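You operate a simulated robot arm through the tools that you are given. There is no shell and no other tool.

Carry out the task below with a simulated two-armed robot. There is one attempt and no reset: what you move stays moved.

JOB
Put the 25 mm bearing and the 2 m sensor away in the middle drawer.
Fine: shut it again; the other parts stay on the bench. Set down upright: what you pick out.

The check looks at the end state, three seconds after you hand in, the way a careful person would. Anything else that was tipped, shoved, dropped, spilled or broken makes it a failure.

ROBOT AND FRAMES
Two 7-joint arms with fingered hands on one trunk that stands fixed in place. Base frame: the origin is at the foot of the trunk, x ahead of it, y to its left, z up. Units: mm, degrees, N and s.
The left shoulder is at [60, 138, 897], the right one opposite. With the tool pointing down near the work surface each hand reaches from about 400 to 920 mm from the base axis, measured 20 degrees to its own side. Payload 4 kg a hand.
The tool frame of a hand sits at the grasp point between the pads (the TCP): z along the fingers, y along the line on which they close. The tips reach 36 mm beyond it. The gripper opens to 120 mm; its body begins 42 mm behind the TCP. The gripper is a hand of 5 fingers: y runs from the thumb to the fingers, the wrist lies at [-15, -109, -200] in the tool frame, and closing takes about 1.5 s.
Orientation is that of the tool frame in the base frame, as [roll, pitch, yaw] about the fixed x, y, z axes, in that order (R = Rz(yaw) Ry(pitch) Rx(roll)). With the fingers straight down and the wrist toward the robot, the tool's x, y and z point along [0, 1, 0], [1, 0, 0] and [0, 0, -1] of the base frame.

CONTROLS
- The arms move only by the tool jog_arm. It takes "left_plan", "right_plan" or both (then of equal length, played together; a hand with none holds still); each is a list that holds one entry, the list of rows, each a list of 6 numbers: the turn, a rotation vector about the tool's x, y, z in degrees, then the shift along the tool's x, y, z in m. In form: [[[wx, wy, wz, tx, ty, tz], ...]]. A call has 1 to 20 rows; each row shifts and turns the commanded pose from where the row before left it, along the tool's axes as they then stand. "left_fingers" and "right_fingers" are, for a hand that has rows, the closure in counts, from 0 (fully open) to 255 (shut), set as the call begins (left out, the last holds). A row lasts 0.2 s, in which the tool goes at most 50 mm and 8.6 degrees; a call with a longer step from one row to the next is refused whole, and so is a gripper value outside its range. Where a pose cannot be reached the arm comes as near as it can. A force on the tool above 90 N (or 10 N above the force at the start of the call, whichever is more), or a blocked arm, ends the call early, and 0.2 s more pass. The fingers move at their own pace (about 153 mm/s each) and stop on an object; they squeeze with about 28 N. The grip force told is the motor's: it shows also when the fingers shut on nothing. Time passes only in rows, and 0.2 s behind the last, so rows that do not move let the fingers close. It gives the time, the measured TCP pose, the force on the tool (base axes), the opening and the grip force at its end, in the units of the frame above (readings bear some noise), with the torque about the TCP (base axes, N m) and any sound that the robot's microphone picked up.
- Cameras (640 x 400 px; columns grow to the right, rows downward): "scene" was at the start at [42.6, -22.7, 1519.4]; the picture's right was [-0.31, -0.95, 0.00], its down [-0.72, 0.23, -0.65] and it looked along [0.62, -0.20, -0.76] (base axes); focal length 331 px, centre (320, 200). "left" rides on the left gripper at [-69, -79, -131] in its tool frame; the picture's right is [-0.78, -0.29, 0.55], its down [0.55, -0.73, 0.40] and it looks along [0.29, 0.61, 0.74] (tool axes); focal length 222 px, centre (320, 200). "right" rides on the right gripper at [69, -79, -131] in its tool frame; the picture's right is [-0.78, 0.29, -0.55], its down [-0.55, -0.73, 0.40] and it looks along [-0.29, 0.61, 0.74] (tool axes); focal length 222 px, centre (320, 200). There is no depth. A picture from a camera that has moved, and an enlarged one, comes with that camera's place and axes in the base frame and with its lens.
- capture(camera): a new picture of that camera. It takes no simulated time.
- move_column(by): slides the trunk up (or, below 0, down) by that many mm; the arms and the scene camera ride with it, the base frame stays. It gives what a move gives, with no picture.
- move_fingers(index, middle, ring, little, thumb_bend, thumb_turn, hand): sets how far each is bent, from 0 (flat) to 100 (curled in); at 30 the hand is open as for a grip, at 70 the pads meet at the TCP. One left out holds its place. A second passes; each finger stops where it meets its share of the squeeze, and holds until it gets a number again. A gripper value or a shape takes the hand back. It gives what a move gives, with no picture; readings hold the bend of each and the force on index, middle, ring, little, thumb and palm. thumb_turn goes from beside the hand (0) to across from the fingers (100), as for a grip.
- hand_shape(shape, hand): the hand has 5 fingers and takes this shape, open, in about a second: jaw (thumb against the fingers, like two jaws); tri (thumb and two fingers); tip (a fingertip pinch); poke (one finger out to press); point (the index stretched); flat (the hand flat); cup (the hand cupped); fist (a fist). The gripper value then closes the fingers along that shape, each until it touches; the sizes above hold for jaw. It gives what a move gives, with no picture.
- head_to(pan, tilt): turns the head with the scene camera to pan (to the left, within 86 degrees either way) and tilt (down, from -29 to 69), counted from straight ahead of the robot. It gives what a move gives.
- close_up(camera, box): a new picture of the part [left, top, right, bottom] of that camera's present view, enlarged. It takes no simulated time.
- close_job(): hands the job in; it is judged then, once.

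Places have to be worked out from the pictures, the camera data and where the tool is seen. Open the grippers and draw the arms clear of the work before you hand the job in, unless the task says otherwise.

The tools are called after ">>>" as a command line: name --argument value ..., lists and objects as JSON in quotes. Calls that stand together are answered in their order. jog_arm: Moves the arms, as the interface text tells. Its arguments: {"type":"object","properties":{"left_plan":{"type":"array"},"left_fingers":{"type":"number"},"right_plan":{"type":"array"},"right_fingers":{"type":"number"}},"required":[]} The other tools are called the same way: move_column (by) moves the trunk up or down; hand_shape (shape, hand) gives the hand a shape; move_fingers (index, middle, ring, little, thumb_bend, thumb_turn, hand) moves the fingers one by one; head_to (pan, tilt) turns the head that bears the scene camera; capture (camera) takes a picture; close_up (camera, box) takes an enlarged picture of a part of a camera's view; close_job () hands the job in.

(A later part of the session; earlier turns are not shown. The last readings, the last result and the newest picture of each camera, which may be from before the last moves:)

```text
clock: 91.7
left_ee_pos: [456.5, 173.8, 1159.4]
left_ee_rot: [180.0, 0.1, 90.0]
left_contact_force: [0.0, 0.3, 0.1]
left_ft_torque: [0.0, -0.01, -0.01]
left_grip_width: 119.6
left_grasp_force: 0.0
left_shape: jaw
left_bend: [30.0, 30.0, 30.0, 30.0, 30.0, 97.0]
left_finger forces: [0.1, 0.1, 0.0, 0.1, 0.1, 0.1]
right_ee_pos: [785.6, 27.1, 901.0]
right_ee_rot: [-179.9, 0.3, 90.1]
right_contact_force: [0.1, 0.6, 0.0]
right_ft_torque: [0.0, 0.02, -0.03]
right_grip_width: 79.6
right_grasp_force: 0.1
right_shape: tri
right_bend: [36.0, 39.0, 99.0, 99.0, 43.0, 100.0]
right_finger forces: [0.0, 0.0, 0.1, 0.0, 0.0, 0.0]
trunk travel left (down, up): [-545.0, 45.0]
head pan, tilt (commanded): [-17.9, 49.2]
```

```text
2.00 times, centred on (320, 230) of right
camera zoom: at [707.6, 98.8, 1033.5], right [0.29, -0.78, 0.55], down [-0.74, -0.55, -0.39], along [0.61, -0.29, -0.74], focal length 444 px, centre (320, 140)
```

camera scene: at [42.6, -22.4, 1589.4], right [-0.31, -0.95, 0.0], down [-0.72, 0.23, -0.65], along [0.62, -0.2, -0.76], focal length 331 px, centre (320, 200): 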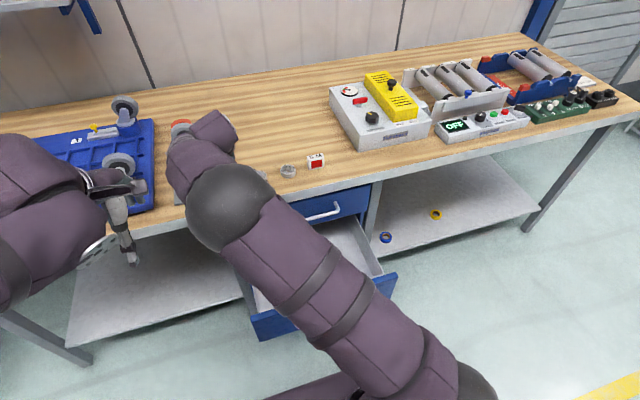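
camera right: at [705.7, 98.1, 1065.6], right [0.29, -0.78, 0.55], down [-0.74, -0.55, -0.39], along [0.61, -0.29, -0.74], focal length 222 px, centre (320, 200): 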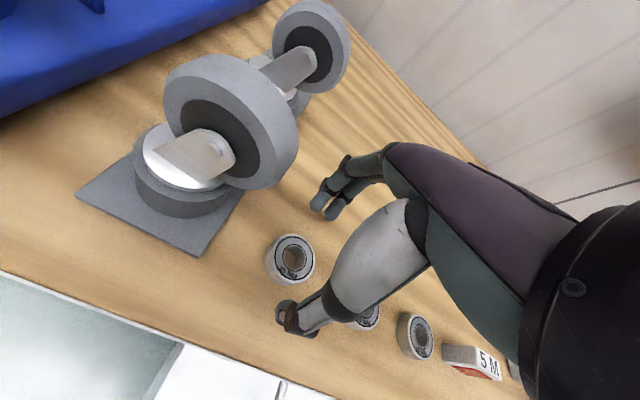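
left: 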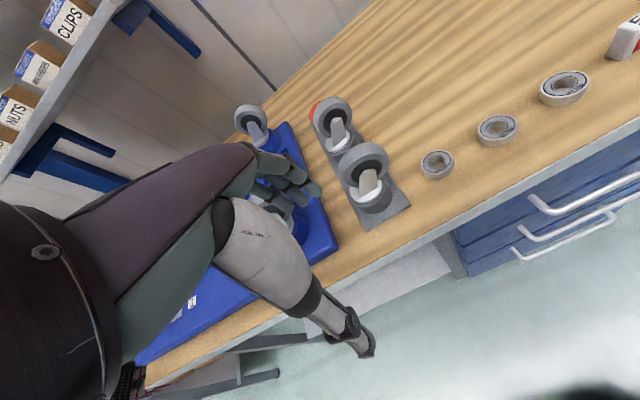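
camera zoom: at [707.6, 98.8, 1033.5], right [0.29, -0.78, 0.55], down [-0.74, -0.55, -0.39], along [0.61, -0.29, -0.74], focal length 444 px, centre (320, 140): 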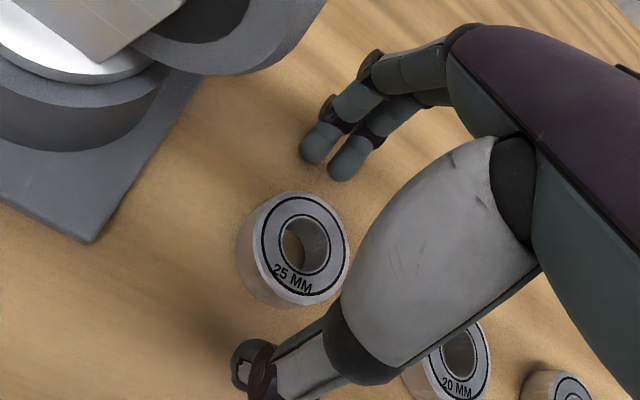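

The fingers straddle the bearing at z 901 with no contact. I step down a little more so the fingertips sit low on its rim.

>>> jog_arm --right_plan '[[[0, 0, 0, 0, 0, 0.002], [0, 0, 0, 0, 0, 0.002], [0, 0, 0, 0, 0, 0.001], [0, 0, 0, 0, 0, 0]]]'

>>> close_up --camera "right" --box '[240, 130, 400, 330]'

```text
clock: 92.7
left_ee_pos: [455.1, 173.4, 1158.6]
left_ee_rot: [-179.9, 0.0, 90.0]
left_contact_force: [-0.6, 0.8, 0.1]
left_ft_torque: [0.01, 0.01, 0.01]
left_grip_width: 119.7
left_grasp_force: 0.2
left_shape: jaw
left_bend: [30.0, 30.0, 30.0, 30.0, 30.0, 97.0]
left_finger forces: [0.1, 0.1, 0.1, 0.0, 0.0, 0.1]
right_ee_pos: [786.3, 28.2, 896.8]
right_ee_rot: [-180.0, 0.2, 90.0]
right_contact_force: [0.0, -0.3, 0.3]
right_ft_torque: [0.04, -0.02, 0.01]
right_grip_width: 79.9
right_grasp_force: 0.1
right_shape: tri
right_bend: [36.0, 39.0, 99.0, 99.0, 43.0, 100.0]
right_finger forces: [0.1, 0.0, 0.0, 0.1, 0.0, 0.0]
trunk travel left (down, up): [-545.0, 45.0]
head pan, tilt (commanded): [-17.9, 49.2]
```

```text
2.00 times, centred on (320, 230) of right
camera zoom: at [708.0, 98.8, 1028.7], right [0.29, -0.78, 0.55], down [-0.74, -0.55, -0.39], along [0.61, -0.29, -0.74], focal length 444 px, centre (320, 140)
```

zoom: 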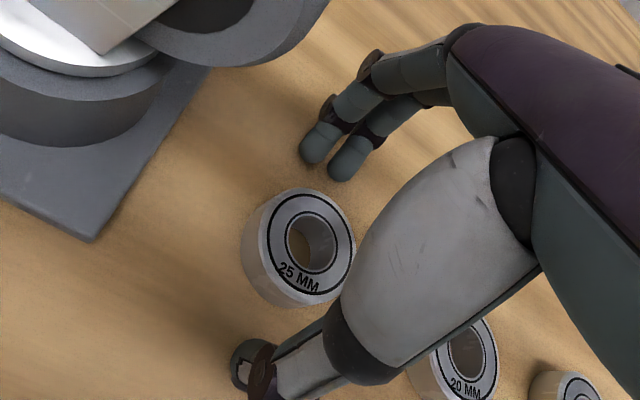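

Fingertips should be about 3 mm above the bench. I go 3 mm lower, checking for touch.

>>> jog_arm --right_plan '[[[0, 0, 0, 0, 0, 0.0015], [0, 0, 0, -0.001, 0, 0.0015], [0, 0, 0, 0, 0, 0]]]'

```text
clock: 93.5
left_ee_pos: [454.7, 173.8, 1158.3]
left_ee_rot: [180.0, 0.0, 90.1]
left_contact_force: [-0.3, 0.2, 0.0]
left_ft_torque: [-0.02, 0.03, 0.01]
left_grip_width: 119.9
left_grasp_force: 0.0
left_shape: jaw
left_bend: [30.0, 30.0, 30.0, 30.0, 30.0, 97.0]
left_finger forces: [0.1, 0.1, 0.1, 0.0, 0.0, 0.1]
right_ee_pos: [786.4, 28.2, 896.3]
right_ee_rot: [179.8, 0.3, 90.0]
right_contact_force: [0.0, 1.5, 8.0]
right_ft_torque: [0.11, -0.36, 0.07]
right_grip_width: 79.6
right_grasp_force: 0.1
right_shape: tri
right_bend: [35.0, 39.0, 99.0, 99.0, 43.0, 100.0]
right_finger forces: [5.1, 2.3, 0.0, 0.0, 0.2, 0.1]
trunk travel left (down, up): [-545.0, 45.0]
head pan, tilt (commanded): [-17.9, 49.2]
```

The fingertips just touched the bench (8 N). I lift 3 mm, then close gently toward the bearing in stages.

>>> jog_arm --right_plan '[[[0, 0, 0, 0, 0, -0.003], [0, 0, 0, 0, 0, 0]]]'

>>> jog_arm --right_plan '[[[0, 0, 0, 0, 0, 0], [0, 0, 0, 0, 0, 0], [0, 0, 0, 0, 0, 0], [0, 0, 0, 0, 0, 0]]]' --right_fingers 130

>>> close_up --camera "right" --box '[240, 130, 400, 330]'

```text
clock: 94.1
left_ee_pos: [455.6, 172.9, 1159.1]
left_ee_rot: [179.9, 0.1, 90.0]
left_contact_force: [-0.5, 0.4, -0.3]
left_ft_torque: [0.02, 0.03, -0.01]
left_grip_width: 119.9
left_grasp_force: 0.0
left_shape: jaw
left_bend: [30.0, 30.0, 30.0, 30.0, 30.0, 97.0]
left_finger forces: [0.1, 0.1, 0.0, 0.0, 0.0, 0.0]
right_ee_pos: [785.6, 25.8, 897.2]
right_ee_rot: [-179.9, 0.3, 89.9]
right_contact_force: [-0.1, -0.2, 1.7]
right_ft_torque: [0.01, -0.09, 0.05]
right_grip_width: 79.8
right_grasp_force: 0.1
right_shape: tri
right_bend: [35.0, 39.0, 99.0, 99.0, 43.0, 100.0]
right_finger forces: [1.3, 0.3, 0.0, 0.0, 0.0, 0.0]
trunk travel left (down, up): [-545.0, 45.0]
head pan, tilt (commanded): [-17.9, 49.2]
```

```text
clock: 95.1
left_ee_pos: [455.6, 172.5, 1159.0]
left_ee_rot: [-180.0, 0.1, 90.0]
left_contact_force: [0.6, 0.3, 0.2]
left_ft_torque: [-0.04, 0.02, -0.01]
left_grip_width: 119.6
left_grasp_force: 0.0
left_shape: jaw
left_bend: [30.0, 30.0, 30.0, 30.0, 30.0, 97.0]
left_finger forces: [0.0, 0.1, 0.1, 0.0, 0.0, 0.0]
right_ee_pos: [786.0, 26.3, 898.4]
right_ee_rot: [179.9, 0.3, 90.0]
right_contact_force: [-0.4, -0.6, -0.6]
right_ft_torque: [-0.01, 0.0, -0.02]
right_grip_width: 58.8
right_grasp_force: 0.1
right_shape: tri
right_bend: [42.0, 46.0, 99.0, 99.0, 57.0, 100.0]
right_finger forces: [0.0, 0.0, 0.0, 0.0, 0.1, 0.1]
trunk travel left (down, up): [-545.0, 45.0]
head pan, tilt (commanded): [-17.9, 49.2]
```

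```text
2.00 times, centred on (320, 230) of right
camera zoom: at [708.0, 97.8, 1028.6], right [0.29, -0.78, 0.55], down [-0.74, -0.55, -0.39], along [0.61, -0.29, -0.74], focal length 444 px, centre (320, 140)
```

zoom: 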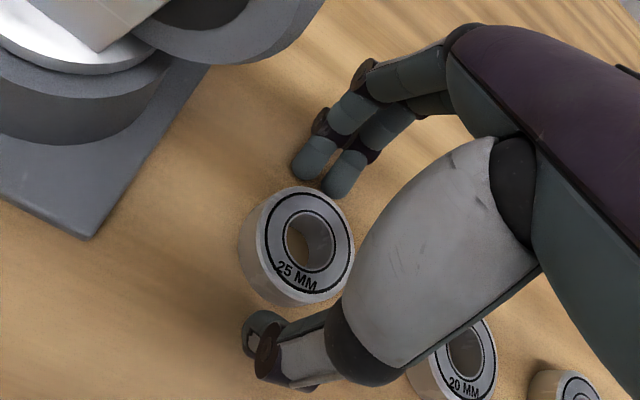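

No contact at 59 mm opening. I lower 2 mm again to keep the pads low on the rim, then close fully.

>>> jog_arm --right_plan '[[[0, 0, 0, 0, 0, 0.002], [0, 0, 0, 0, 0, 0]]]'

>>> jog_arm --right_plan '[[[0, 0, 0, 0, 0, 0], [0, 0, 0, 0, 0, 0], [0, 0, 0, 0, 0, 0], [0, 0, 0, 0, 0, 0], [0, 0, 0, 0, 0, 0], [0, 0, 0, 0, 0, 0]]]' --right_fingers 255

>>> close_up --camera "right" --box '[240, 130, 400, 330]'

```text
clock: 95.7
left_ee_pos: [453.9, 172.5, 1159.3]
left_ee_rot: [180.0, 0.0, 90.1]
left_contact_force: [0.7, 0.1, 0.5]
left_ft_torque: [0.03, -0.02, -0.01]
left_grip_width: 119.8
left_grasp_force: 0.0
left_shape: jaw
left_bend: [30.0, 30.0, 30.0, 30.0, 30.0, 97.0]
left_finger forces: [0.0, 0.1, 0.0, 0.1, 0.1, 0.0]
right_ee_pos: [785.7, 26.1, 897.0]
right_ee_rot: [180.0, 0.4, 90.0]
right_contact_force: [0.4, -0.3, 5.2]
right_ft_torque: [0.05, 0.06, 0.0]
right_grip_width: 58.9
right_grasp_force: 0.1
right_shape: tri
right_bend: [42.0, 46.0, 99.0, 99.0, 57.0, 100.0]
right_finger forces: [2.7, 0.1, 0.1, 0.0, 2.9, 0.1]
trunk travel left (down, up): [-545.0, 45.0]
head pan, tilt (commanded): [-17.9, 49.2]
```

```text
clock: 97.1
left_ee_pos: [455.9, 173.2, 1159.4]
left_ee_rot: [-180.0, 0.2, 90.0]
left_contact_force: [-0.5, -0.1, 0.0]
left_ft_torque: [0.0, 0.02, 0.02]
left_grip_width: 119.9
left_grasp_force: 0.1
left_shape: jaw
left_bend: [30.0, 30.0, 30.0, 30.0, 30.0, 97.0]
left_finger forces: [0.0, 0.0, 0.0, 0.1, 0.0, 0.0]
right_ee_pos: [785.1, 26.6, 895.9]
right_ee_rot: [179.9, 0.3, 89.9]
right_contact_force: [-2.5, -0.1, 9.4]
right_ft_torque: [0.04, 0.28, 0.03]
right_grip_width: 42.3
right_grasp_force: 27.8
right_shape: tri
right_bend: [74.0, 56.0, 100.0, 100.0, 66.0, 100.0]
right_finger forces: [8.2, 15.2, 0.0, 0.0, 31.7, 0.0]
trunk travel left (down, up): [-545.0, 45.0]
head pan, tilt (commanded): [-17.9, 49.2]
```

```text
2.00 times, centred on (320, 230) of right
camera zoom: at [707.3, 97.7, 1027.6], right [0.29, -0.78, 0.55], down [-0.73, -0.55, -0.4], along [0.61, -0.29, -0.73], focal length 444 px, centre (320, 140)
```

zoom: 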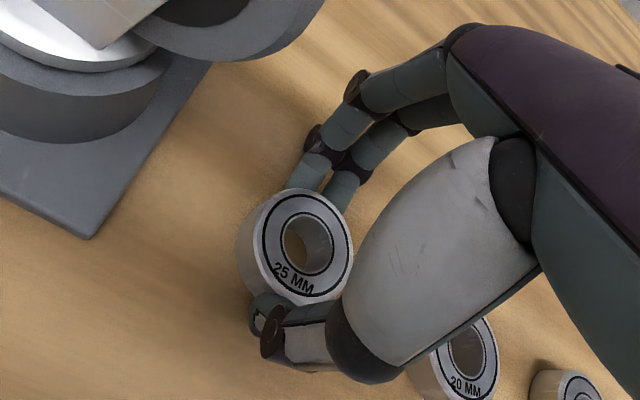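

The bearing is gripped (42 mm, all three digits loaded) and lies flat. I lift it slowly.

>>> jog_arm --right_plan '[[[0, 0, 0, 0, 0, -0.003], [0, 0, 0, 0, 0, -0.004], [0, 0, 0, 0, 0, -0.005], [0, 0, 0, 0, 0, -0.008], [0, 0, 0, 0, 0, 0]]]'

>>> close_up --camera "right" --box '[240, 130, 400, 330]'

```text
clock: 98.3
left_ee_pos: [455.9, 173.0, 1159.3]
left_ee_rot: [180.0, 0.0, 90.0]
left_contact_force: [0.9, -0.8, -0.2]
left_ft_torque: [0.0, 0.01, 0.0]
left_grip_width: 119.8
left_grasp_force: 0.0
left_shape: jaw
left_bend: [30.0, 30.0, 30.0, 30.0, 30.0, 97.0]
left_finger forces: [0.1, 0.0, 0.0, 0.0, 0.0, 0.0]
right_ee_pos: [786.5, 26.8, 915.5]
right_ee_rot: [-179.9, 0.3, 90.0]
right_contact_force: [-0.3, -0.3, -0.6]
right_ft_torque: [0.0, 0.02, -0.01]
right_grip_width: 41.4
right_grasp_force: 27.9
right_shape: tri
right_bend: [74.0, 56.0, 100.0, 100.0, 66.0, 100.0]
right_finger forces: [9.3, 15.2, 0.0, 0.0, 24.7, 0.0]
trunk travel left (down, up): [-545.0, 45.0]
head pan, tilt (commanded): [-17.9, 49.2]
```

```text
2.00 times, centred on (320, 230) of right
camera zoom: at [708.1, 97.9, 1046.6], right [0.29, -0.78, 0.55], down [-0.74, -0.55, -0.39], along [0.61, -0.29, -0.74], focal length 444 px, centre (320, 140)
```

zoom: 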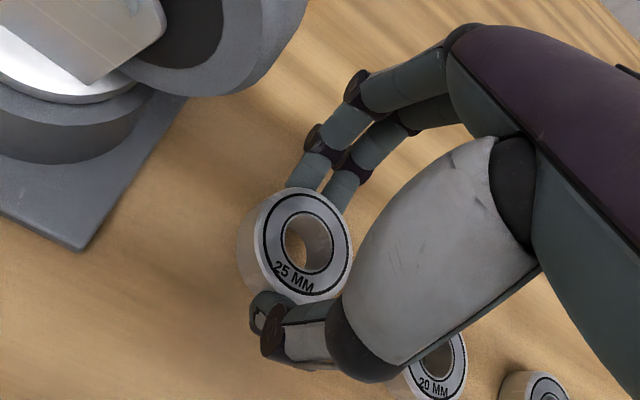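

The bearing is securely held and level. I lift to about z 985 and carry it back over the drawer.

>>> jog_arm --right_plan '[[[0, 0, 0, 0, 0, -0.015], [0, 0, 0, 0, 0, -0.02], [0, 0, 0, 0, -0.005, -0.02], [0, 0, 0, -0.005, -0.02, -0.015], [0, 0, 0, -0.01, -0.028, 0], [0, 0, 0, -0.018, -0.03, 0], [0, 0, 0, -0.02, -0.03, 0], [0, 0, 0, -0.02, -0.03, 0], [0, 0, 0, -0.02, -0.03, 0], [0, 0, 0, -0.02, -0.025, 0], [0, 0, 0, -0.015, -0.015, 0], [0, 0, 0, -0.008, -0.008, 0], [0, 0, 0, 0, 0, 0]]]'

>>> capture --camera "scene"

>>> capture --camera "right"

```text
clock: 101.1
left_ee_pos: [455.8, 171.6, 1158.3]
left_ee_rot: [-180.0, 0.0, 90.0]
left_contact_force: [-0.6, 0.3, 0.0]
left_ft_torque: [0.01, -0.01, 0.02]
left_grip_width: 119.6
left_grasp_force: 0.0
left_shape: jaw
left_bend: [30.0, 30.0, 30.0, 30.0, 30.0, 97.0]
left_finger forces: [0.0, 0.1, 0.1, 0.0, 0.0, 0.1]
right_ee_pos: [564.0, -109.0, 986.2]
right_ee_rot: [180.0, 0.4, 90.1]
right_contact_force: [-0.2, 0.2, -1.3]
right_ft_torque: [0.01, 0.0, 0.03]
right_grip_width: 40.9
right_grasp_force: 28.1
right_shape: tri
right_bend: [74.0, 56.0, 100.0, 100.0, 66.0, 100.0]
right_finger forces: [9.5, 15.3, 0.0, 0.0, 24.6, 0.1]
trunk travel left (down, up): [-545.0, 45.0]
head pan, tilt (commanded): [-17.9, 49.2]
```

```text
taken
camera scene: at [42.8, -22.5, 1589.4], right [-0.31, -0.95, 0.0], down [-0.72, 0.23, -0.65], along [0.62, -0.2, -0.76], focal length 331 px, centre (320, 200)
```

scene: 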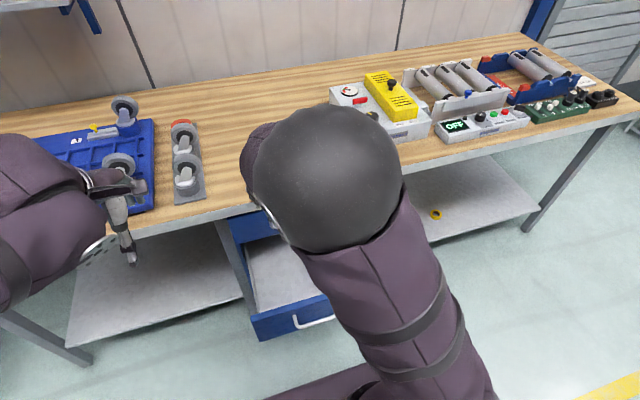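

```text
taken
camera right: at [486.6, -38.3, 1117.8], right [0.29, -0.78, 0.55], down [-0.74, -0.55, -0.39], along [0.61, -0.29, -0.73], focal length 222 px, centre (320, 200)
```

right: 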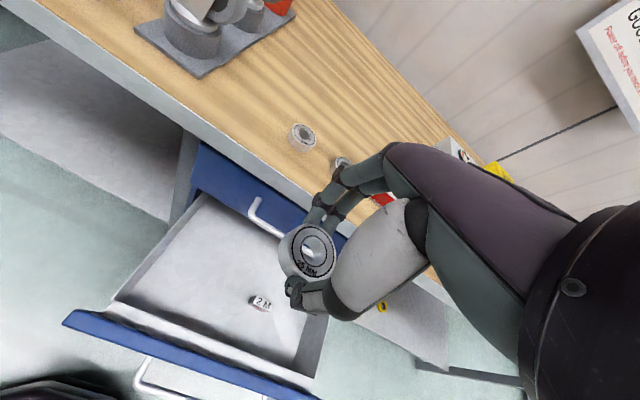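

The bearing is over the drawer region at (564, −109). I lower the trunk 250 mm.

>>> move_column --by -250

>>> capture --camera "right"

>>> capture --camera "scene"

```text
clock: 103.7
left_ee_pos: [456.0, 173.7, 908.5]
left_ee_rot: [-180.0, 0.0, 89.9]
left_contact_force: [0.1, 0.2, 0.6]
left_ft_torque: [0.02, -0.03, -0.02]
left_grip_width: 119.8
left_grasp_force: 0.1
left_shape: jaw
left_bend: [30.0, 30.0, 30.0, 30.0, 30.0, 97.0]
left_finger forces: [0.0, 0.0, 0.0, 0.1, 0.0, 0.1]
right_ee_pos: [565.1, -109.7, 735.6]
right_ee_rot: [-180.0, 0.3, 90.0]
right_contact_force: [0.5, -0.3, -0.7]
right_ft_torque: [-0.01, 0.02, 0.02]
right_grip_width: 41.1
right_grasp_force: 28.5
right_shape: tri
right_bend: [74.0, 56.0, 100.0, 100.0, 66.0, 100.0]
right_finger forces: [9.5, 15.3, 0.0, 0.0, 24.6, 0.1]
trunk travel left (down, up): [-295.0, 295.0]
head pan, tilt (commanded): [-17.9, 49.2]
```

```text
taken
camera right: at [486.6, -38.2, 867.8], right [0.29, -0.78, 0.55], down [-0.74, -0.55, -0.39], along [0.61, -0.29, -0.74], focal length 222 px, centre (320, 200)
```

right: 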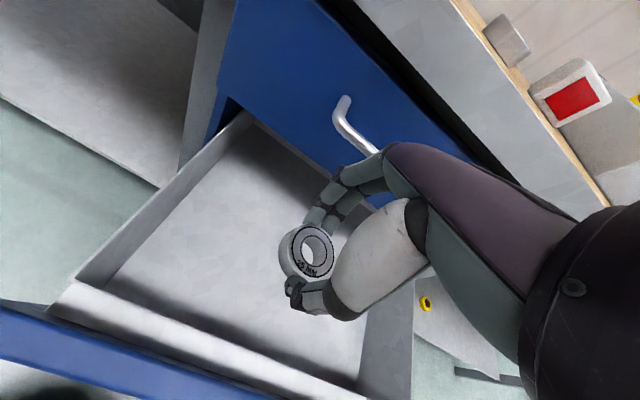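

```text
taken
camera scene: at [42.6, -22.6, 1339.4], right [-0.31, -0.95, 0.0], down [-0.72, 0.23, -0.65], along [0.62, -0.2, -0.76], focal length 331 px, centre (320, 200)
```

scene: 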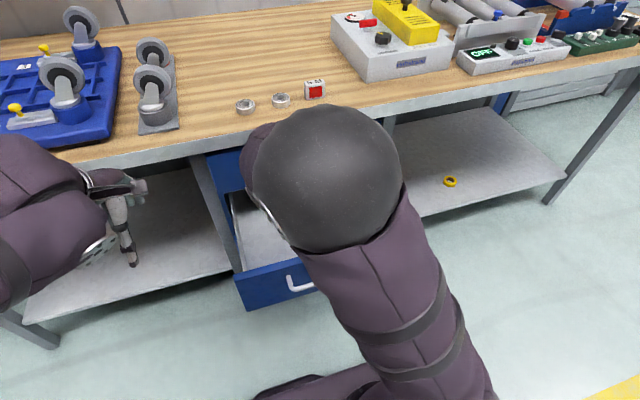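

The hand hangs over the drawer, with the sensor some 120 mm to its right. I lower the bearing into the drawer, moving 30 mm forward once below the top handle's height.

>>> jog_arm --right_plan '[[[0, 0, 0, 0, 0, 0.015], [0, 0, 0, 0, 0, 0.02], [0, 0, 0, 0, 0, 0.02], [0, 0, 0, 0, 0, 0.02], [0, 0, 0, 0, 0.01, 0.02], [0, 0, 0, 0, 0.01, 0.02], [0, 0, 0, 0, 0.01, 0.02], [0, 0, 0, 0, 0, 0.02], [0, 0, 0, 0, 0, 0.02], [0, 0, 0, 0, 0, 0.015], [0, 0, 0, 0, 0, 0]]]'

>>> capture --camera "right"

>>> capture --camera "scene"

```text
clock: 106.1
left_ee_pos: [455.9, 172.2, 909.0]
left_ee_rot: [179.9, 0.0, 90.0]
left_contact_force: [-0.8, -0.4, -0.1]
left_ft_torque: [0.02, -0.03, -0.02]
left_grip_width: 119.7
left_grasp_force: 0.0
left_shape: jaw
left_bend: [30.0, 30.0, 30.0, 30.0, 30.0, 97.0]
left_finger forces: [0.1, 0.1, 0.0, 0.1, 0.0, 0.1]
right_ee_pos: [595.0, -110.8, 545.6]
right_ee_rot: [179.9, 0.2, 89.9]
right_contact_force: [0.7, 0.1, -0.7]
right_ft_torque: [-0.03, -0.01, 0.01]
right_grip_width: 41.3
right_grasp_force: 28.1
right_shape: tri
right_bend: [74.0, 56.0, 100.0, 100.0, 66.0, 100.0]
right_finger forces: [9.5, 15.3, 0.1, 0.0, 24.6, 0.1]
trunk travel left (down, up): [-295.0, 295.0]
head pan, tilt (commanded): [-17.9, 49.2]
```

```text
taken
camera right: at [516.4, -39.1, 677.0], right [0.29, -0.78, 0.55], down [-0.74, -0.55, -0.39], along [0.61, -0.29, -0.74], focal length 222 px, centre (320, 200)
```

right: 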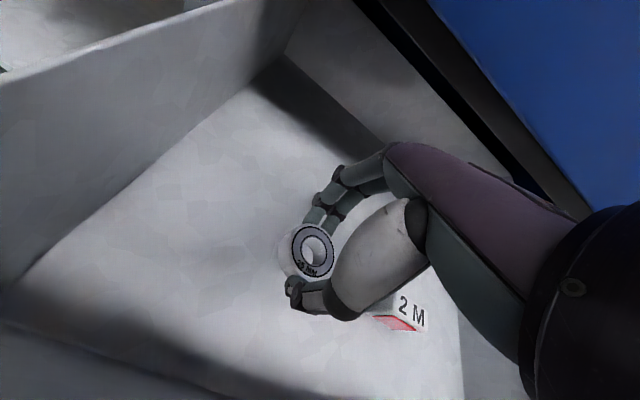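

```text
taken
camera scene: at [42.8, -22.6, 1339.4], right [-0.31, -0.95, 0.0], down [-0.72, 0.23, -0.65], along [0.62, -0.2, -0.76], focal length 331 px, centre (320, 200)
```

scene: 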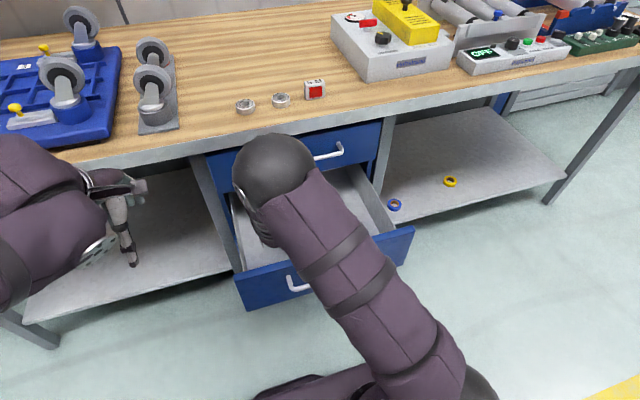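

All is clear, with the sensor standing to the right. I lower another 26 mm, then step down gently to touchdown.

>>> jog_arm --right_plan '[[[0, 0, 0, 0, 0, 0.007], [0, 0, 0, 0, 0, 0.007], [0, 0, 0, 0, 0, 0.007], [0, 0, 0, 0, 0, 0.005], [0, 0, 0, 0, 0, 0]]]'

>>> jog_arm --right_plan '[[[0, 0, 0, 0, 0, 0.002], [0, 0, 0, 0, 0, 0.001], [0, 0, 0, 0, 0, 0]]]'

```text
clock: 107.3
left_ee_pos: [456.7, 172.4, 909.8]
left_ee_rot: [180.0, 0.0, 90.0]
left_contact_force: [0.5, -0.2, 1.2]
left_ft_torque: [0.0, 0.01, 0.03]
left_grip_width: 119.8
left_grasp_force: 0.0
left_shape: jaw
left_bend: [30.0, 30.0, 30.0, 30.0, 30.0, 97.0]
left_finger forces: [0.0, 0.1, 0.0, 0.0, 0.1, 0.0]
right_ee_pos: [594.8, -110.8, 520.2]
right_ee_rot: [-179.9, 0.3, 90.0]
right_contact_force: [0.2, 0.3, -1.0]
right_ft_torque: [0.02, -0.02, -0.02]
right_grip_width: 40.9
right_grasp_force: 27.6
right_shape: tri
right_bend: [74.0, 56.0, 100.0, 100.0, 66.0, 100.0]
right_finger forces: [9.4, 15.2, 0.0, 0.0, 24.7, 0.1]
trunk travel left (down, up): [-295.0, 295.0]
head pan, tilt (commanded): [-17.9, 49.2]
```

```text
clock: 108.1
left_ee_pos: [456.8, 172.8, 908.3]
left_ee_rot: [180.0, 0.0, 89.9]
left_contact_force: [0.0, -0.9, 0.2]
left_ft_torque: [-0.02, 0.01, 0.04]
left_grip_width: 119.8
left_grasp_force: 0.1
left_shape: jaw
left_bend: [30.0, 30.0, 30.0, 30.0, 30.0, 97.0]
left_finger forces: [0.1, 0.0, 0.0, 0.0, 0.1, 0.0]
right_ee_pos: [595.1, -111.1, 517.0]
right_ee_rot: [-180.0, 0.3, 89.9]
right_contact_force: [0.7, -1.2, -1.6]
right_ft_torque: [0.04, 0.03, -0.01]
right_grip_width: 41.1
right_grasp_force: 28.5
right_shape: tri
right_bend: [74.0, 56.0, 100.0, 100.0, 66.0, 100.0]
right_finger forces: [9.4, 15.2, 0.1, 0.1, 24.5, 0.0]
trunk travel left (down, up): [-295.0, 295.0]
head pan, tilt (commanded): [-17.9, 49.2]
```

No contact at z 517; touchdown is expected near 512, so I step down 1.5 mm at a time.

>>> jog_arm --right_plan '[[[0, 0, 0, 0, 0, 0.0015], [0, 0, 0, 0, 0, 0.0015], [0, 0, 0, 0, 0, 0]]]'

```text
clock: 108.9
left_ee_pos: [455.8, 172.4, 908.0]
left_ee_rot: [179.9, 0.0, 90.0]
left_contact_force: [0.1, 0.0, 0.6]
left_ft_torque: [-0.01, 0.02, 0.03]
left_grip_width: 119.9
left_grasp_force: 0.0
left_shape: jaw
left_bend: [30.0, 30.0, 30.0, 30.0, 30.0, 97.0]
left_finger forces: [0.0, 0.0, 0.0, 0.1, 0.1, 0.0]
right_ee_pos: [596.2, -110.5, 513.6]
right_ee_rot: [179.9, 0.2, 90.0]
right_contact_force: [0.3, -0.4, 1.6]
right_ft_torque: [0.0, -0.04, 0.02]
right_grip_width: 41.0
right_grasp_force: 28.3
right_shape: tri
right_bend: [74.0, 56.0, 100.0, 100.0, 66.0, 100.0]
right_finger forces: [9.4, 15.5, 0.0, 0.0, 24.9, 0.0]
trunk travel left (down, up): [-295.0, 295.0]
head pan, tilt (commanded): [-17.9, 49.2]
```

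A hint of contact (about 2 N) at z 513.6; one more millimetre to settle it.

>>> jog_arm --right_plan '[[[0, 0, 0, 0, 0, 0.001], [0, 0, 0, 0, 0, 0]]]'

>>> close_up --camera "right" --box '[220, 150, 440, 350]'

```text
clock: 109.5
left_ee_pos: [456.2, 173.9, 908.8]
left_ee_rot: [180.0, 0.1, 89.9]
left_contact_force: [-0.2, -0.6, 0.7]
left_ft_torque: [0.0, 0.02, 0.0]
left_grip_width: 119.5
left_grasp_force: 0.1
left_shape: jaw
left_bend: [30.0, 30.0, 30.0, 30.0, 30.0, 97.0]
left_finger forces: [0.0, 0.0, 0.1, 0.1, 0.1, 0.1]
right_ee_pos: [594.8, -110.9, 514.9]
right_ee_rot: [179.9, 0.3, 89.9]
right_contact_force: [-1.4, -1.1, 11.7]
right_ft_torque: [-0.02, 0.17, -0.01]
right_grip_width: 41.1
right_grasp_force: 27.5
right_shape: tri
right_bend: [74.0, 56.0, 100.0, 100.0, 66.0, 100.0]
right_finger forces: [9.1, 16.3, 0.0, 0.0, 32.1, 0.0]
trunk travel left (down, up): [-295.0, 295.0]
head pan, tilt (commanded): [-17.9, 49.2]
```

```text
2.00 times, centred on (330, 250) of right
camera zoom: at [516.5, -39.2, 645.6], right [0.29, -0.78, 0.55], down [-0.73, -0.55, -0.4], along [0.61, -0.29, -0.73], focal length 444 px, centre (300, 100)
```

zoom: 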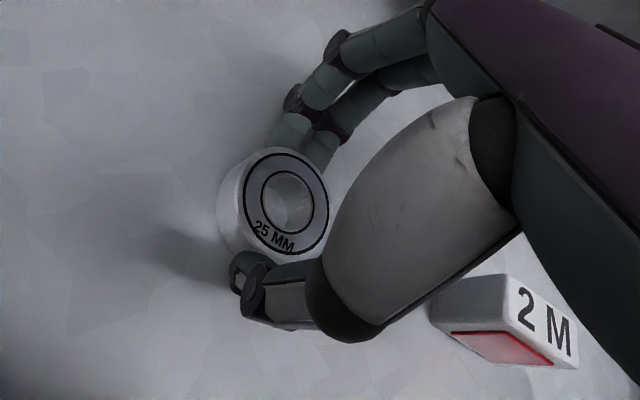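

The bearing rests on the drawer floor (12 N). I ease up half a millimetre and open the fingers.

>>> jog_arm --right_plan '[[[0, 0, 0, 0, 0, -0.0005], [0, 0, 0, 0, 0, 0]]]'

>>> jog_arm --right_plan '[[[0, 0, 0, 0, 0, 0], [0, 0, 0, 0, 0, -0.001], [0, 0, 0, 0, 0, -0.001], [0, 0, 0, 0, 0, 0], [0, 0, 0, 0, 0, 0], [0, 0, 0, 0, 0, 0]]]' --right_fingers 95

>>> close_up --camera "right" --box '[220, 150, 440, 350]'

```text
clock: 110.1
left_ee_pos: [454.8, 172.2, 908.9]
left_ee_rot: [180.0, -0.1, 90.0]
left_contact_force: [-0.7, 0.6, 0.2]
left_ft_torque: [0.0, 0.03, -0.01]
left_grip_width: 119.5
left_grasp_force: 0.0
left_shape: jaw
left_bend: [30.0, 30.0, 30.0, 30.0, 30.0, 97.0]
left_finger forces: [0.0, 0.0, 0.1, 0.1, 0.0, 0.1]
right_ee_pos: [595.2, -110.1, 514.2]
right_ee_rot: [179.8, 0.3, 90.0]
right_contact_force: [-0.1, -0.7, 9.1]
right_ft_torque: [-0.03, 0.09, 0.02]
right_grip_width: 41.2
right_grasp_force: 28.1
right_shape: tri
right_bend: [74.0, 56.0, 100.0, 100.0, 66.0, 100.0]
right_finger forces: [9.6, 17.1, 0.0, 0.0, 30.6, 0.1]
trunk travel left (down, up): [-295.0, 295.0]
head pan, tilt (commanded): [-17.9, 49.2]
```

```text
clock: 111.5
left_ee_pos: [455.2, 171.6, 908.1]
left_ee_rot: [-179.9, 0.0, 89.9]
left_contact_force: [-0.8, 1.1, -0.2]
left_ft_torque: [0.02, -0.02, 0.0]
left_grip_width: 119.8
left_grasp_force: 0.1
left_shape: jaw
left_bend: [30.0, 30.0, 30.0, 30.0, 30.0, 97.0]
left_finger forces: [0.0, 0.0, 0.0, 0.0, 0.0, 0.0]
right_ee_pos: [595.1, -109.4, 515.6]
right_ee_rot: [179.9, 0.3, 90.0]
right_contact_force: [0.2, 0.0, 1.5]
right_ft_torque: [0.01, -0.05, 0.01]
right_grip_width: 74.9
right_grasp_force: 0.0
right_shape: tri
right_bend: [37.0, 41.0, 99.0, 99.0, 46.0, 100.0]
right_finger forces: [0.0, 0.0, 0.1, 0.0, 0.1, 0.1]
trunk travel left (down, up): [-295.0, 295.0]
head pan, tilt (commanded): [-17.9, 49.2]
```

```text
2.00 times, centred on (330, 250) of right
camera zoom: at [516.5, -39.3, 647.4], right [0.29, -0.78, 0.55], down [-0.74, -0.55, -0.39], along [0.61, -0.29, -0.74], focal length 444 px, centre (300, 100)
```

zoom: 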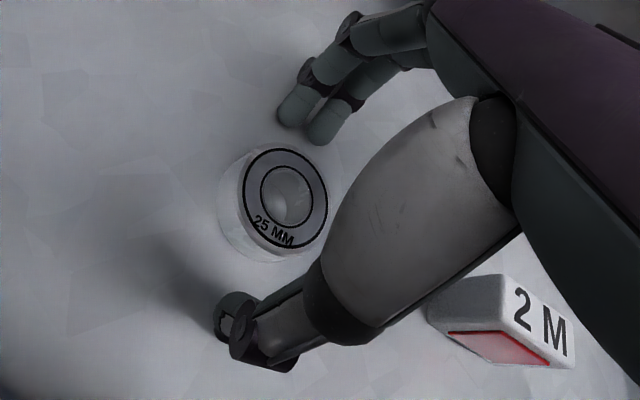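

The bearing lies flat on the floor, free of the fingers. I raise the hand straight up out of the drawer.

>>> jog_arm --right_plan '[[[0, 0, 0, 0, 0, -0.005], [0, 0, 0, 0, 0, -0.01], [0, 0, 0, 0, 0, -0.02], [0, 0, 0, 0, 0, -0.02], [0, 0, 0, 0, -0.005, -0.025], [0, 0, 0, 0, -0.005, -0.025], [0, 0, 0, 0, -0.005, -0.025], [0, 0, 0, 0, -0.005, -0.025], [0, 0, 0, 0, -0.005, -0.025], [0, 0, 0, 0, -0.005, -0.025], [0, 0, 0, 0, 0, -0.025], [0, 0, 0, 0, 0, -0.025], [0, 0, 0, 0, 0, 0]]]'

>>> capture --camera "right"

>>> capture --camera "scene"

```text
clock: 114.3
left_ee_pos: [455.4, 173.0, 908.0]
left_ee_rot: [-180.0, -0.1, 90.0]
left_contact_force: [-0.3, -0.4, -0.2]
left_ft_torque: [-0.01, 0.03, 0.02]
left_grip_width: 119.7
left_grasp_force: 0.1
left_shape: jaw
left_bend: [30.0, 30.0, 30.0, 30.0, 30.0, 97.0]
left_finger forces: [0.0, 0.0, 0.0, 0.0, 0.0, 0.0]
right_ee_pos: [564.4, -109.9, 770.7]
right_ee_rot: [-179.9, 0.3, 90.0]
right_contact_force: [-0.5, -0.8, -0.8]
right_ft_torque: [0.02, 0.0, -0.02]
right_grip_width: 75.1
right_grasp_force: 0.0
right_shape: tri
right_bend: [37.0, 41.0, 99.0, 99.0, 46.0, 100.0]
right_finger forces: [0.0, 0.0, 0.0, 0.1, 0.0, 0.0]
trunk travel left (down, up): [-295.0, 295.0]
head pan, tilt (commanded): [-17.9, 49.2]
```

```text
taken
camera right: at [486.3, -38.3, 902.3], right [0.29, -0.78, 0.55], down [-0.74, -0.55, -0.39], along [0.61, -0.29, -0.74], focal length 222 px, centre (320, 200)
```

right: 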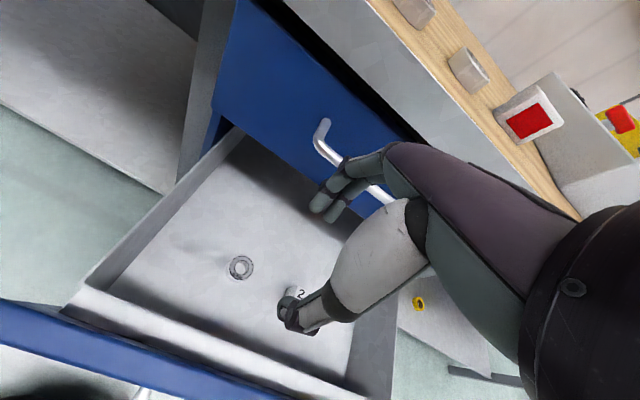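

```text
taken
camera scene: at [42.5, -22.6, 1339.4], right [-0.31, -0.95, 0.0], down [-0.72, 0.23, -0.65], along [0.62, -0.2, -0.76], focal length 331 px, centre (320, 200)
```

scene: 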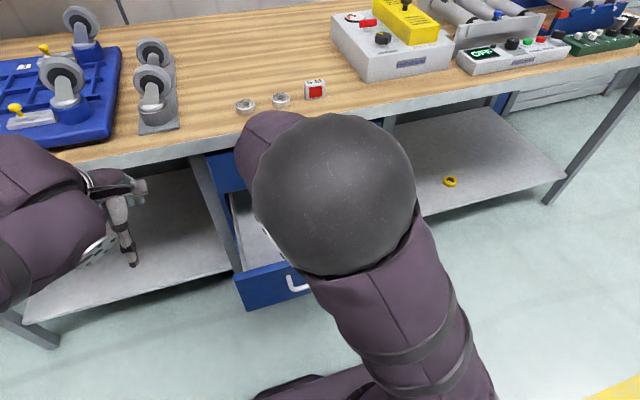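

Both parts are in the drawer: bearing flat and sensor upright. For closing I'll push the drawer by its handle with a fist, so I first draw the hand back toward its own side, clear of the drawer.

>>> jog_arm --right_plan '[[[0, 0, 0, -0.02, -0.02, -0.005], [0, 0, 0, -0.025, -0.025, 0], [0, 0, 0, -0.025, -0.025, 0], [0, 0, 0, -0.025, -0.025, 0], [0, 0, 0, -0.025, -0.025, 0], [0, 0, 0, -0.025, -0.025, 0], [0, 0, 0, -0.025, -0.025, 0], [0, 0, 0, -0.02, -0.02, 0], [0, 0, 0, 0, 0, 0]]]'

>>> hand_shape --hand "right" --shape "fist"

>>> capture --camera "scene"

>>> capture --camera "right"

```text
clock: 116.3
left_ee_pos: [455.9, 172.5, 909.0]
left_ee_rot: [-180.0, 0.0, 90.0]
left_contact_force: [0.2, -1.0, 0.5]
left_ft_torque: [0.03, -0.01, 0.01]
left_grip_width: 119.8
left_grasp_force: 0.1
left_shape: jaw
left_bend: [30.0, 30.0, 30.0, 30.0, 30.0, 97.0]
left_finger forces: [0.1, 0.0, 0.0, 0.0, 0.0, 0.0]
right_ee_pos: [375.5, -299.7, 777.2]
right_ee_rot: [180.0, 0.4, 90.0]
right_contact_force: [0.9, 0.4, 0.2]
right_ft_torque: [-0.03, 0.04, -0.02]
right_grip_width: 75.0
right_grasp_force: 0.1
right_shape: tri
right_bend: [37.0, 41.0, 99.0, 99.0, 46.0, 100.0]
right_finger forces: [0.1, 0.0, 0.0, 0.0, 0.0, 0.0]
trunk travel left (down, up): [-295.0, 295.0]
head pan, tilt (commanded): [-17.9, 49.2]
```

```text
clock: 117.2
left_ee_pos: [456.5, 172.6, 908.8]
left_ee_rot: [-180.0, 0.0, 89.9]
left_contact_force: [0.3, 0.2, 0.8]
left_ft_torque: [0.01, 0.01, -0.02]
left_grip_width: 119.6
left_grasp_force: 0.0
left_shape: jaw
left_bend: [30.0, 30.0, 30.0, 30.0, 30.0, 97.0]
left_finger forces: [0.0, 0.0, 0.1, 0.0, 0.0, 0.0]
right_ee_pos: [376.9, -300.0, 777.2]
right_ee_rot: [179.9, 0.4, 90.0]
right_contact_force: [0.4, 0.8, -0.9]
right_ft_torque: [-0.02, 0.0, -0.01]
right_grip_width: 0.2
right_grasp_force: 0.0
right_shape: fist
right_bend: [100.0, 100.0, 100.0, 100.0, 96.0, 85.0]
right_finger forces: [0.1, 0.0, 0.1, 0.0, 0.0, 0.1]
trunk travel left (down, up): [-295.0, 295.0]
head pan, tilt (commanded): [-17.9, 49.2]
```

```text
taken
camera scene: at [42.5, -22.6, 1339.4], right [-0.31, -0.95, 0.0], down [-0.72, 0.23, -0.65], along [0.62, -0.2, -0.76], focal length 331 px, centre (320, 200)
```

scene: 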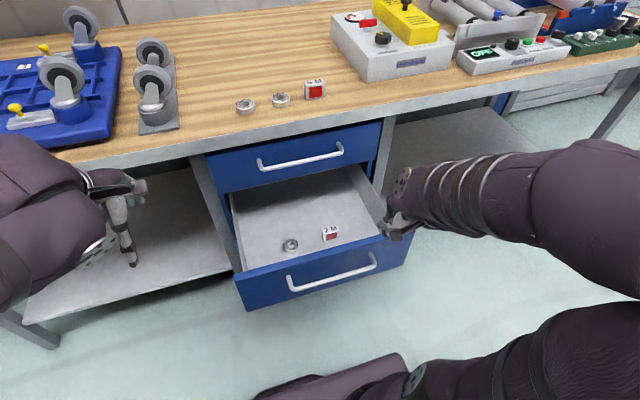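

```text
taken
camera right: at [297.5, -228.2, 908.2], right [0.29, -0.78, 0.55], down [-0.74, -0.55, -0.39], along [0.61, -0.29, -0.74], focal length 222 px, centre (320, 200)
```

right: 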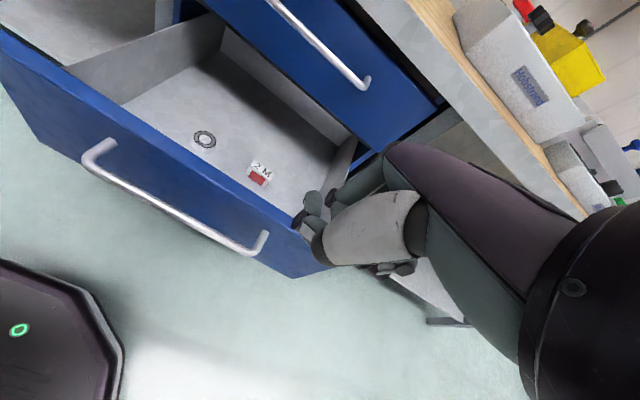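

The view confirms the bearing flat and the 2 M sensor upright in the drawer. I zoom in on the parts and on the fist.

>>> close_up --camera "scene" --box '[260, 210, 420, 310]'

>>> close_up --camera "scene" --box '[360, 160, 460, 260]'

>>> close_up --camera "right" --box '[230, 120, 460, 320]'

```text
4.00 times, centred on (340, 260) of scene
camera zoom: at [42.5, -22.6, 1339.4], right [-0.31, -0.95, 0.0], down [-0.72, 0.23, -0.65], along [0.62, -0.2, -0.76], focal length 1326 px, centre (240, -40)
```

zoom: 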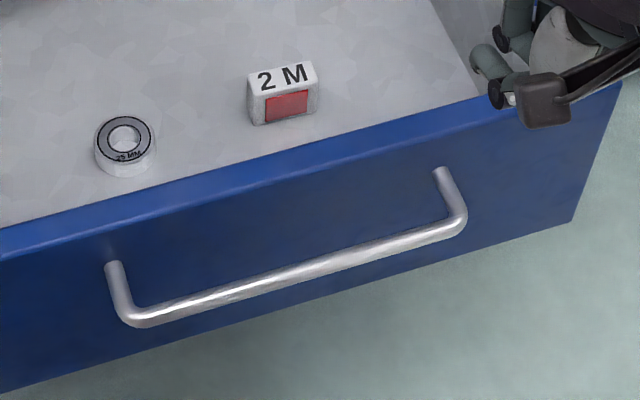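

```text
4.00 times, centred on (410, 210) of scene
camera zoom: at [42.5, -22.6, 1339.4], right [-0.31, -0.95, 0.0], down [-0.72, 0.23, -0.65], along [0.62, -0.2, -0.76], focal length 1326 px, centre (-40, 160)
```

zoom: 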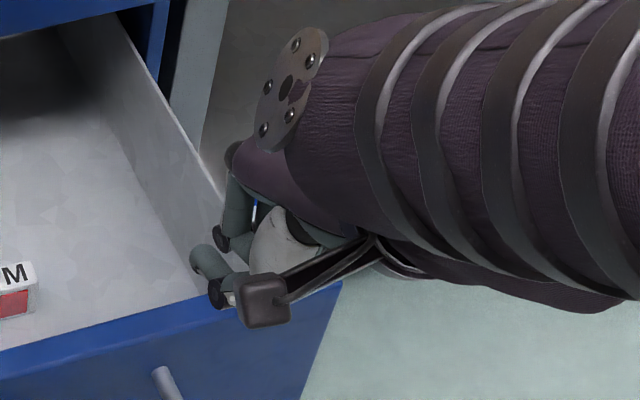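

```text
2.00 times, centred on (345, 220) of right
camera zoom: at [297.5, -228.2, 908.2], right [0.29, -0.78, 0.55], down [-0.74, -0.55, -0.39], along [0.61, -0.29, -0.74], focal length 444 px, centre (270, 160)
```

zoom: 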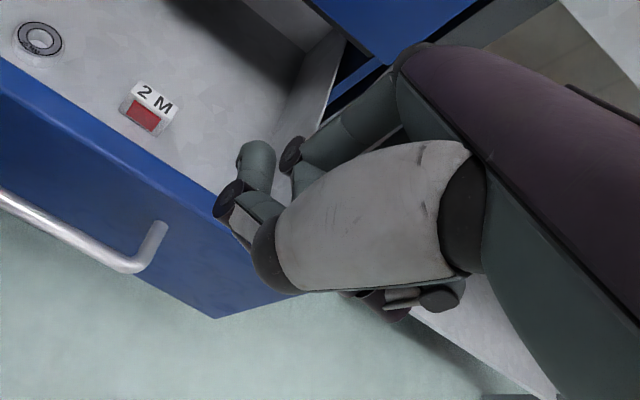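

The fist's front is the flat back of the fingers, about 28 mm ahead of the tool point. I bring it down in front of the handle, staying about 25 mm clear of the bar.

>>> jog_arm --right_plan '[[[0, 0, 0, 0.013, -0.0065, 0], [0, 0, 0, 0.013, -0.0065, 0.02], [0, 0, 0, 0.013, -0.0065, 0.025], [0, 0, 0, 0.013, -0.0065, 0.03], [0, 0, 0, 0.013, -0.0065, 0.03], [0, 0, 0, 0, 0, 0.03], [0, 0, 0, 0, 0, 0]]]'

>>> capture --camera "scene"

>>> capture --camera "right"

```text
clock: 118.8
left_ee_pos: [455.9, 172.6, 909.2]
left_ee_rot: [-180.0, -0.1, 90.0]
left_contact_force: [-0.2, 0.1, 0.2]
left_ft_torque: [-0.01, 0.02, -0.02]
left_grip_width: 120.0
left_grasp_force: 0.1
left_shape: jaw
left_bend: [30.0, 30.0, 30.0, 30.0, 30.0, 97.0]
left_finger forces: [0.0, 0.0, 0.0, 0.1, 0.1, 0.1]
right_ee_pos: [373.4, -253.7, 678.7]
right_ee_rot: [-179.8, 0.2, 90.0]
right_contact_force: [-0.7, -0.4, 0.4]
right_ft_torque: [-0.01, 0.02, -0.01]
right_grip_width: 0.0
right_grasp_force: 0.2
right_shape: fist
right_bend: [100.0, 100.0, 100.0, 100.0, 96.0, 85.0]
right_finger forces: [0.0, 0.0, 0.0, 0.1, 0.1, 0.0]
right hand out of reach, approached as far as the arm can: row 4, 5, 6
trunk travel left (down, up): [-295.0, 295.0]
head pan, tilt (commanded): [-17.9, 49.2]
```

```text
taken
camera scene: at [42.9, -22.6, 1339.3], right [-0.31, -0.95, 0.0], down [-0.72, 0.23, -0.65], along [0.62, -0.2, -0.76], focal length 331 px, centre (320, 200)
```

scene: 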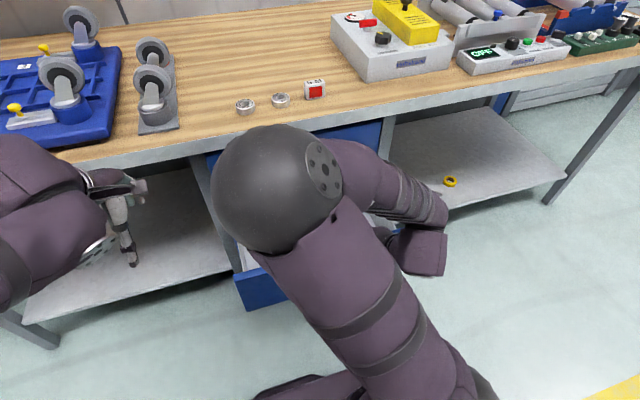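

```text
taken
camera right: at [295.5, -182.6, 809.6], right [0.29, -0.78, 0.55], down [-0.74, -0.55, -0.39], along [0.61, -0.29, -0.74], focal length 222 px, centre (320, 200)
```

right: 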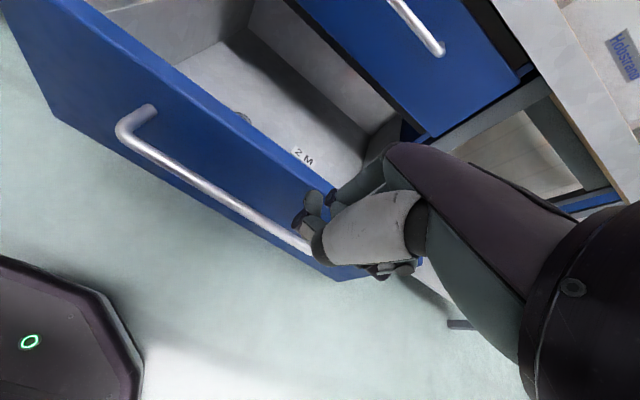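

At this spot the arm folds awkwardly. Pushing on the panel's right part (y ≈ −345, beside the handle) suits the arm better, so I move out there.

>>> jog_arm --right_plan '[[[0, 0, 0, -0.015, 0, -0.01], [0, 0, 0, -0.02, 0, -0.01], [0, 0, 0, -0.02, 0.004, 0], [0, 0, 0, -0.02, 0.006, 0], [0, 0, 0, -0.018, 0.006, 0], [0, 0, 0, 0, 0, 0]]]'

>>> capture --camera "scene"

>>> capture --camera "right"

```text
clock: 120.2
left_ee_pos: [455.8, 172.9, 909.2]
left_ee_rot: [179.9, 0.1, 90.0]
left_contact_force: [0.0, -0.5, -0.7]
left_ft_torque: [0.0, 0.01, 0.02]
left_grip_width: 119.8
left_grasp_force: 0.1
left_shape: jaw
left_bend: [30.0, 30.0, 30.0, 30.0, 30.0, 97.0]
left_finger forces: [0.1, 0.0, 0.0, 0.0, 0.1, 0.0]
right_ee_pos: [389.0, -346.7, 699.2]
right_ee_rot: [-179.9, 0.3, 90.0]
right_contact_force: [0.1, 0.0, -0.9]
right_ft_torque: [0.0, 0.04, 0.01]
right_grip_width: 0.0
right_grasp_force: 0.1
right_shape: fist
right_bend: [100.0, 100.0, 100.0, 100.0, 96.0, 85.0]
right_finger forces: [0.1, 0.0, 0.1, 0.1, 0.1, 0.0]
trunk travel left (down, up): [-295.0, 295.0]
head pan, tilt (commanded): [-17.9, 49.2]
```

```text
taken
camera scene: at [42.6, -22.7, 1339.4], right [-0.31, -0.95, 0.0], down [-0.72, 0.23, -0.65], along [0.62, -0.2, -0.76], focal length 331 px, centre (320, 200)
```

scene: 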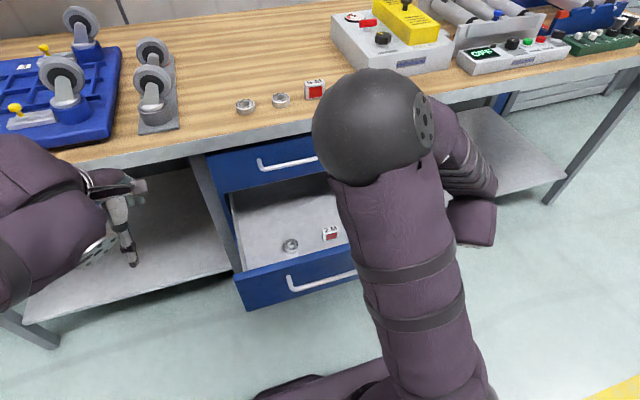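

```text
taken
camera right: at [310.7, -276.3, 830.2], right [0.29, -0.78, 0.55], down [-0.74, -0.55, -0.39], along [0.61, -0.29, -0.74], focal length 222 px, centre (320, 200)
```

right: 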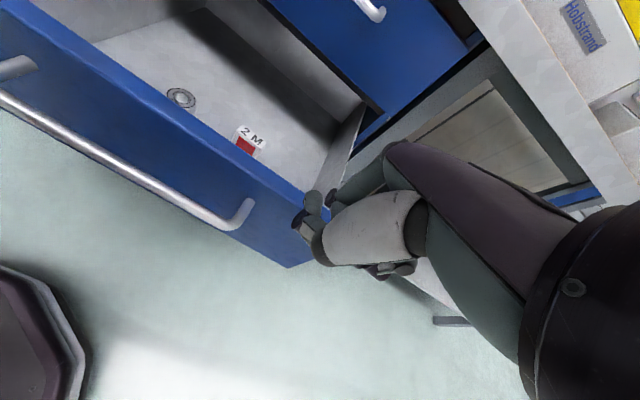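

The fist is 24 mm in front of the panel beside the handle. I lower it to panel height.

>>> jog_arm --right_plan '[[[0, 0, 0, 0, 0, 0.02], [0, 0, 0, 0, 0, 0.02], [0, 0, 0, 0, 0, 0.02], [0, 0, 0, 0, 0, 0.02], [0, 0, 0, 0, 0, 0.02], [0, 0, 0, 0, 0, 0.02], [0, 0, 0, 0, 0, 0]]]'

>>> capture --camera "scene"

>>> capture --camera "right"

```text
clock: 121.8
left_ee_pos: [455.8, 172.4, 909.3]
left_ee_rot: [-179.8, 0.0, 90.0]
left_contact_force: [0.8, 0.1, 0.1]
left_ft_torque: [0.04, -0.01, -0.02]
left_grip_width: 119.9
left_grasp_force: 0.0
left_shape: jaw
left_bend: [30.0, 30.0, 30.0, 30.0, 30.0, 97.0]
left_finger forces: [0.0, 0.0, 0.1, 0.0, 0.0, 0.0]
right_ee_pos: [388.7, -348.3, 578.4]
right_ee_rot: [180.0, 0.3, 89.8]
right_contact_force: [0.1, -0.8, 0.1]
right_ft_torque: [-0.04, 0.02, 0.03]
right_grip_width: 0.1
right_grasp_force: 0.1
right_shape: fist
right_bend: [100.0, 100.0, 100.0, 100.0, 96.0, 85.0]
right_finger forces: [0.0, 0.0, 0.1, 0.0, 0.0, 0.1]
trunk travel left (down, up): [-295.0, 295.0]
head pan, tilt (commanded): [-17.9, 49.2]
```

```text
taken
camera scene: at [42.7, -22.7, 1339.4], right [-0.31, -0.95, 0.0], down [-0.72, 0.23, -0.65], along [0.62, -0.2, -0.76], focal length 331 px, centre (320, 200)
```

scene: 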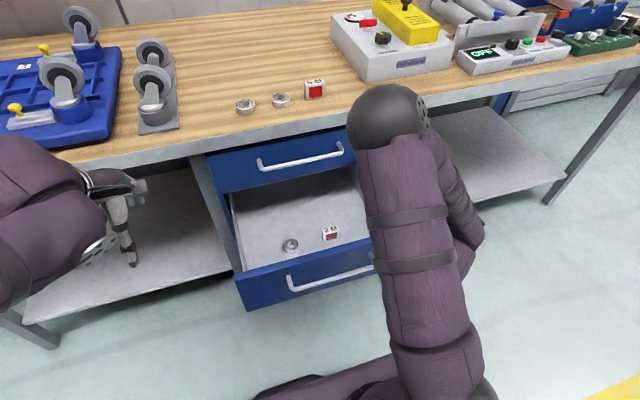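

```text
taken
camera right: at [310.7, -276.5, 709.8], right [0.29, -0.78, 0.55], down [-0.74, -0.55, -0.39], along [0.61, -0.29, -0.73], focal length 222 px, centre (320, 200)
```

right: 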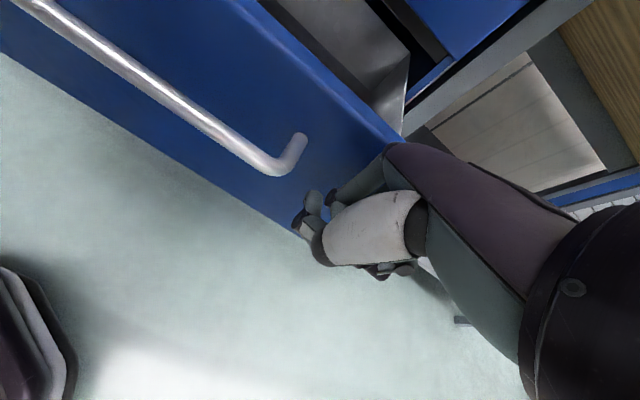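

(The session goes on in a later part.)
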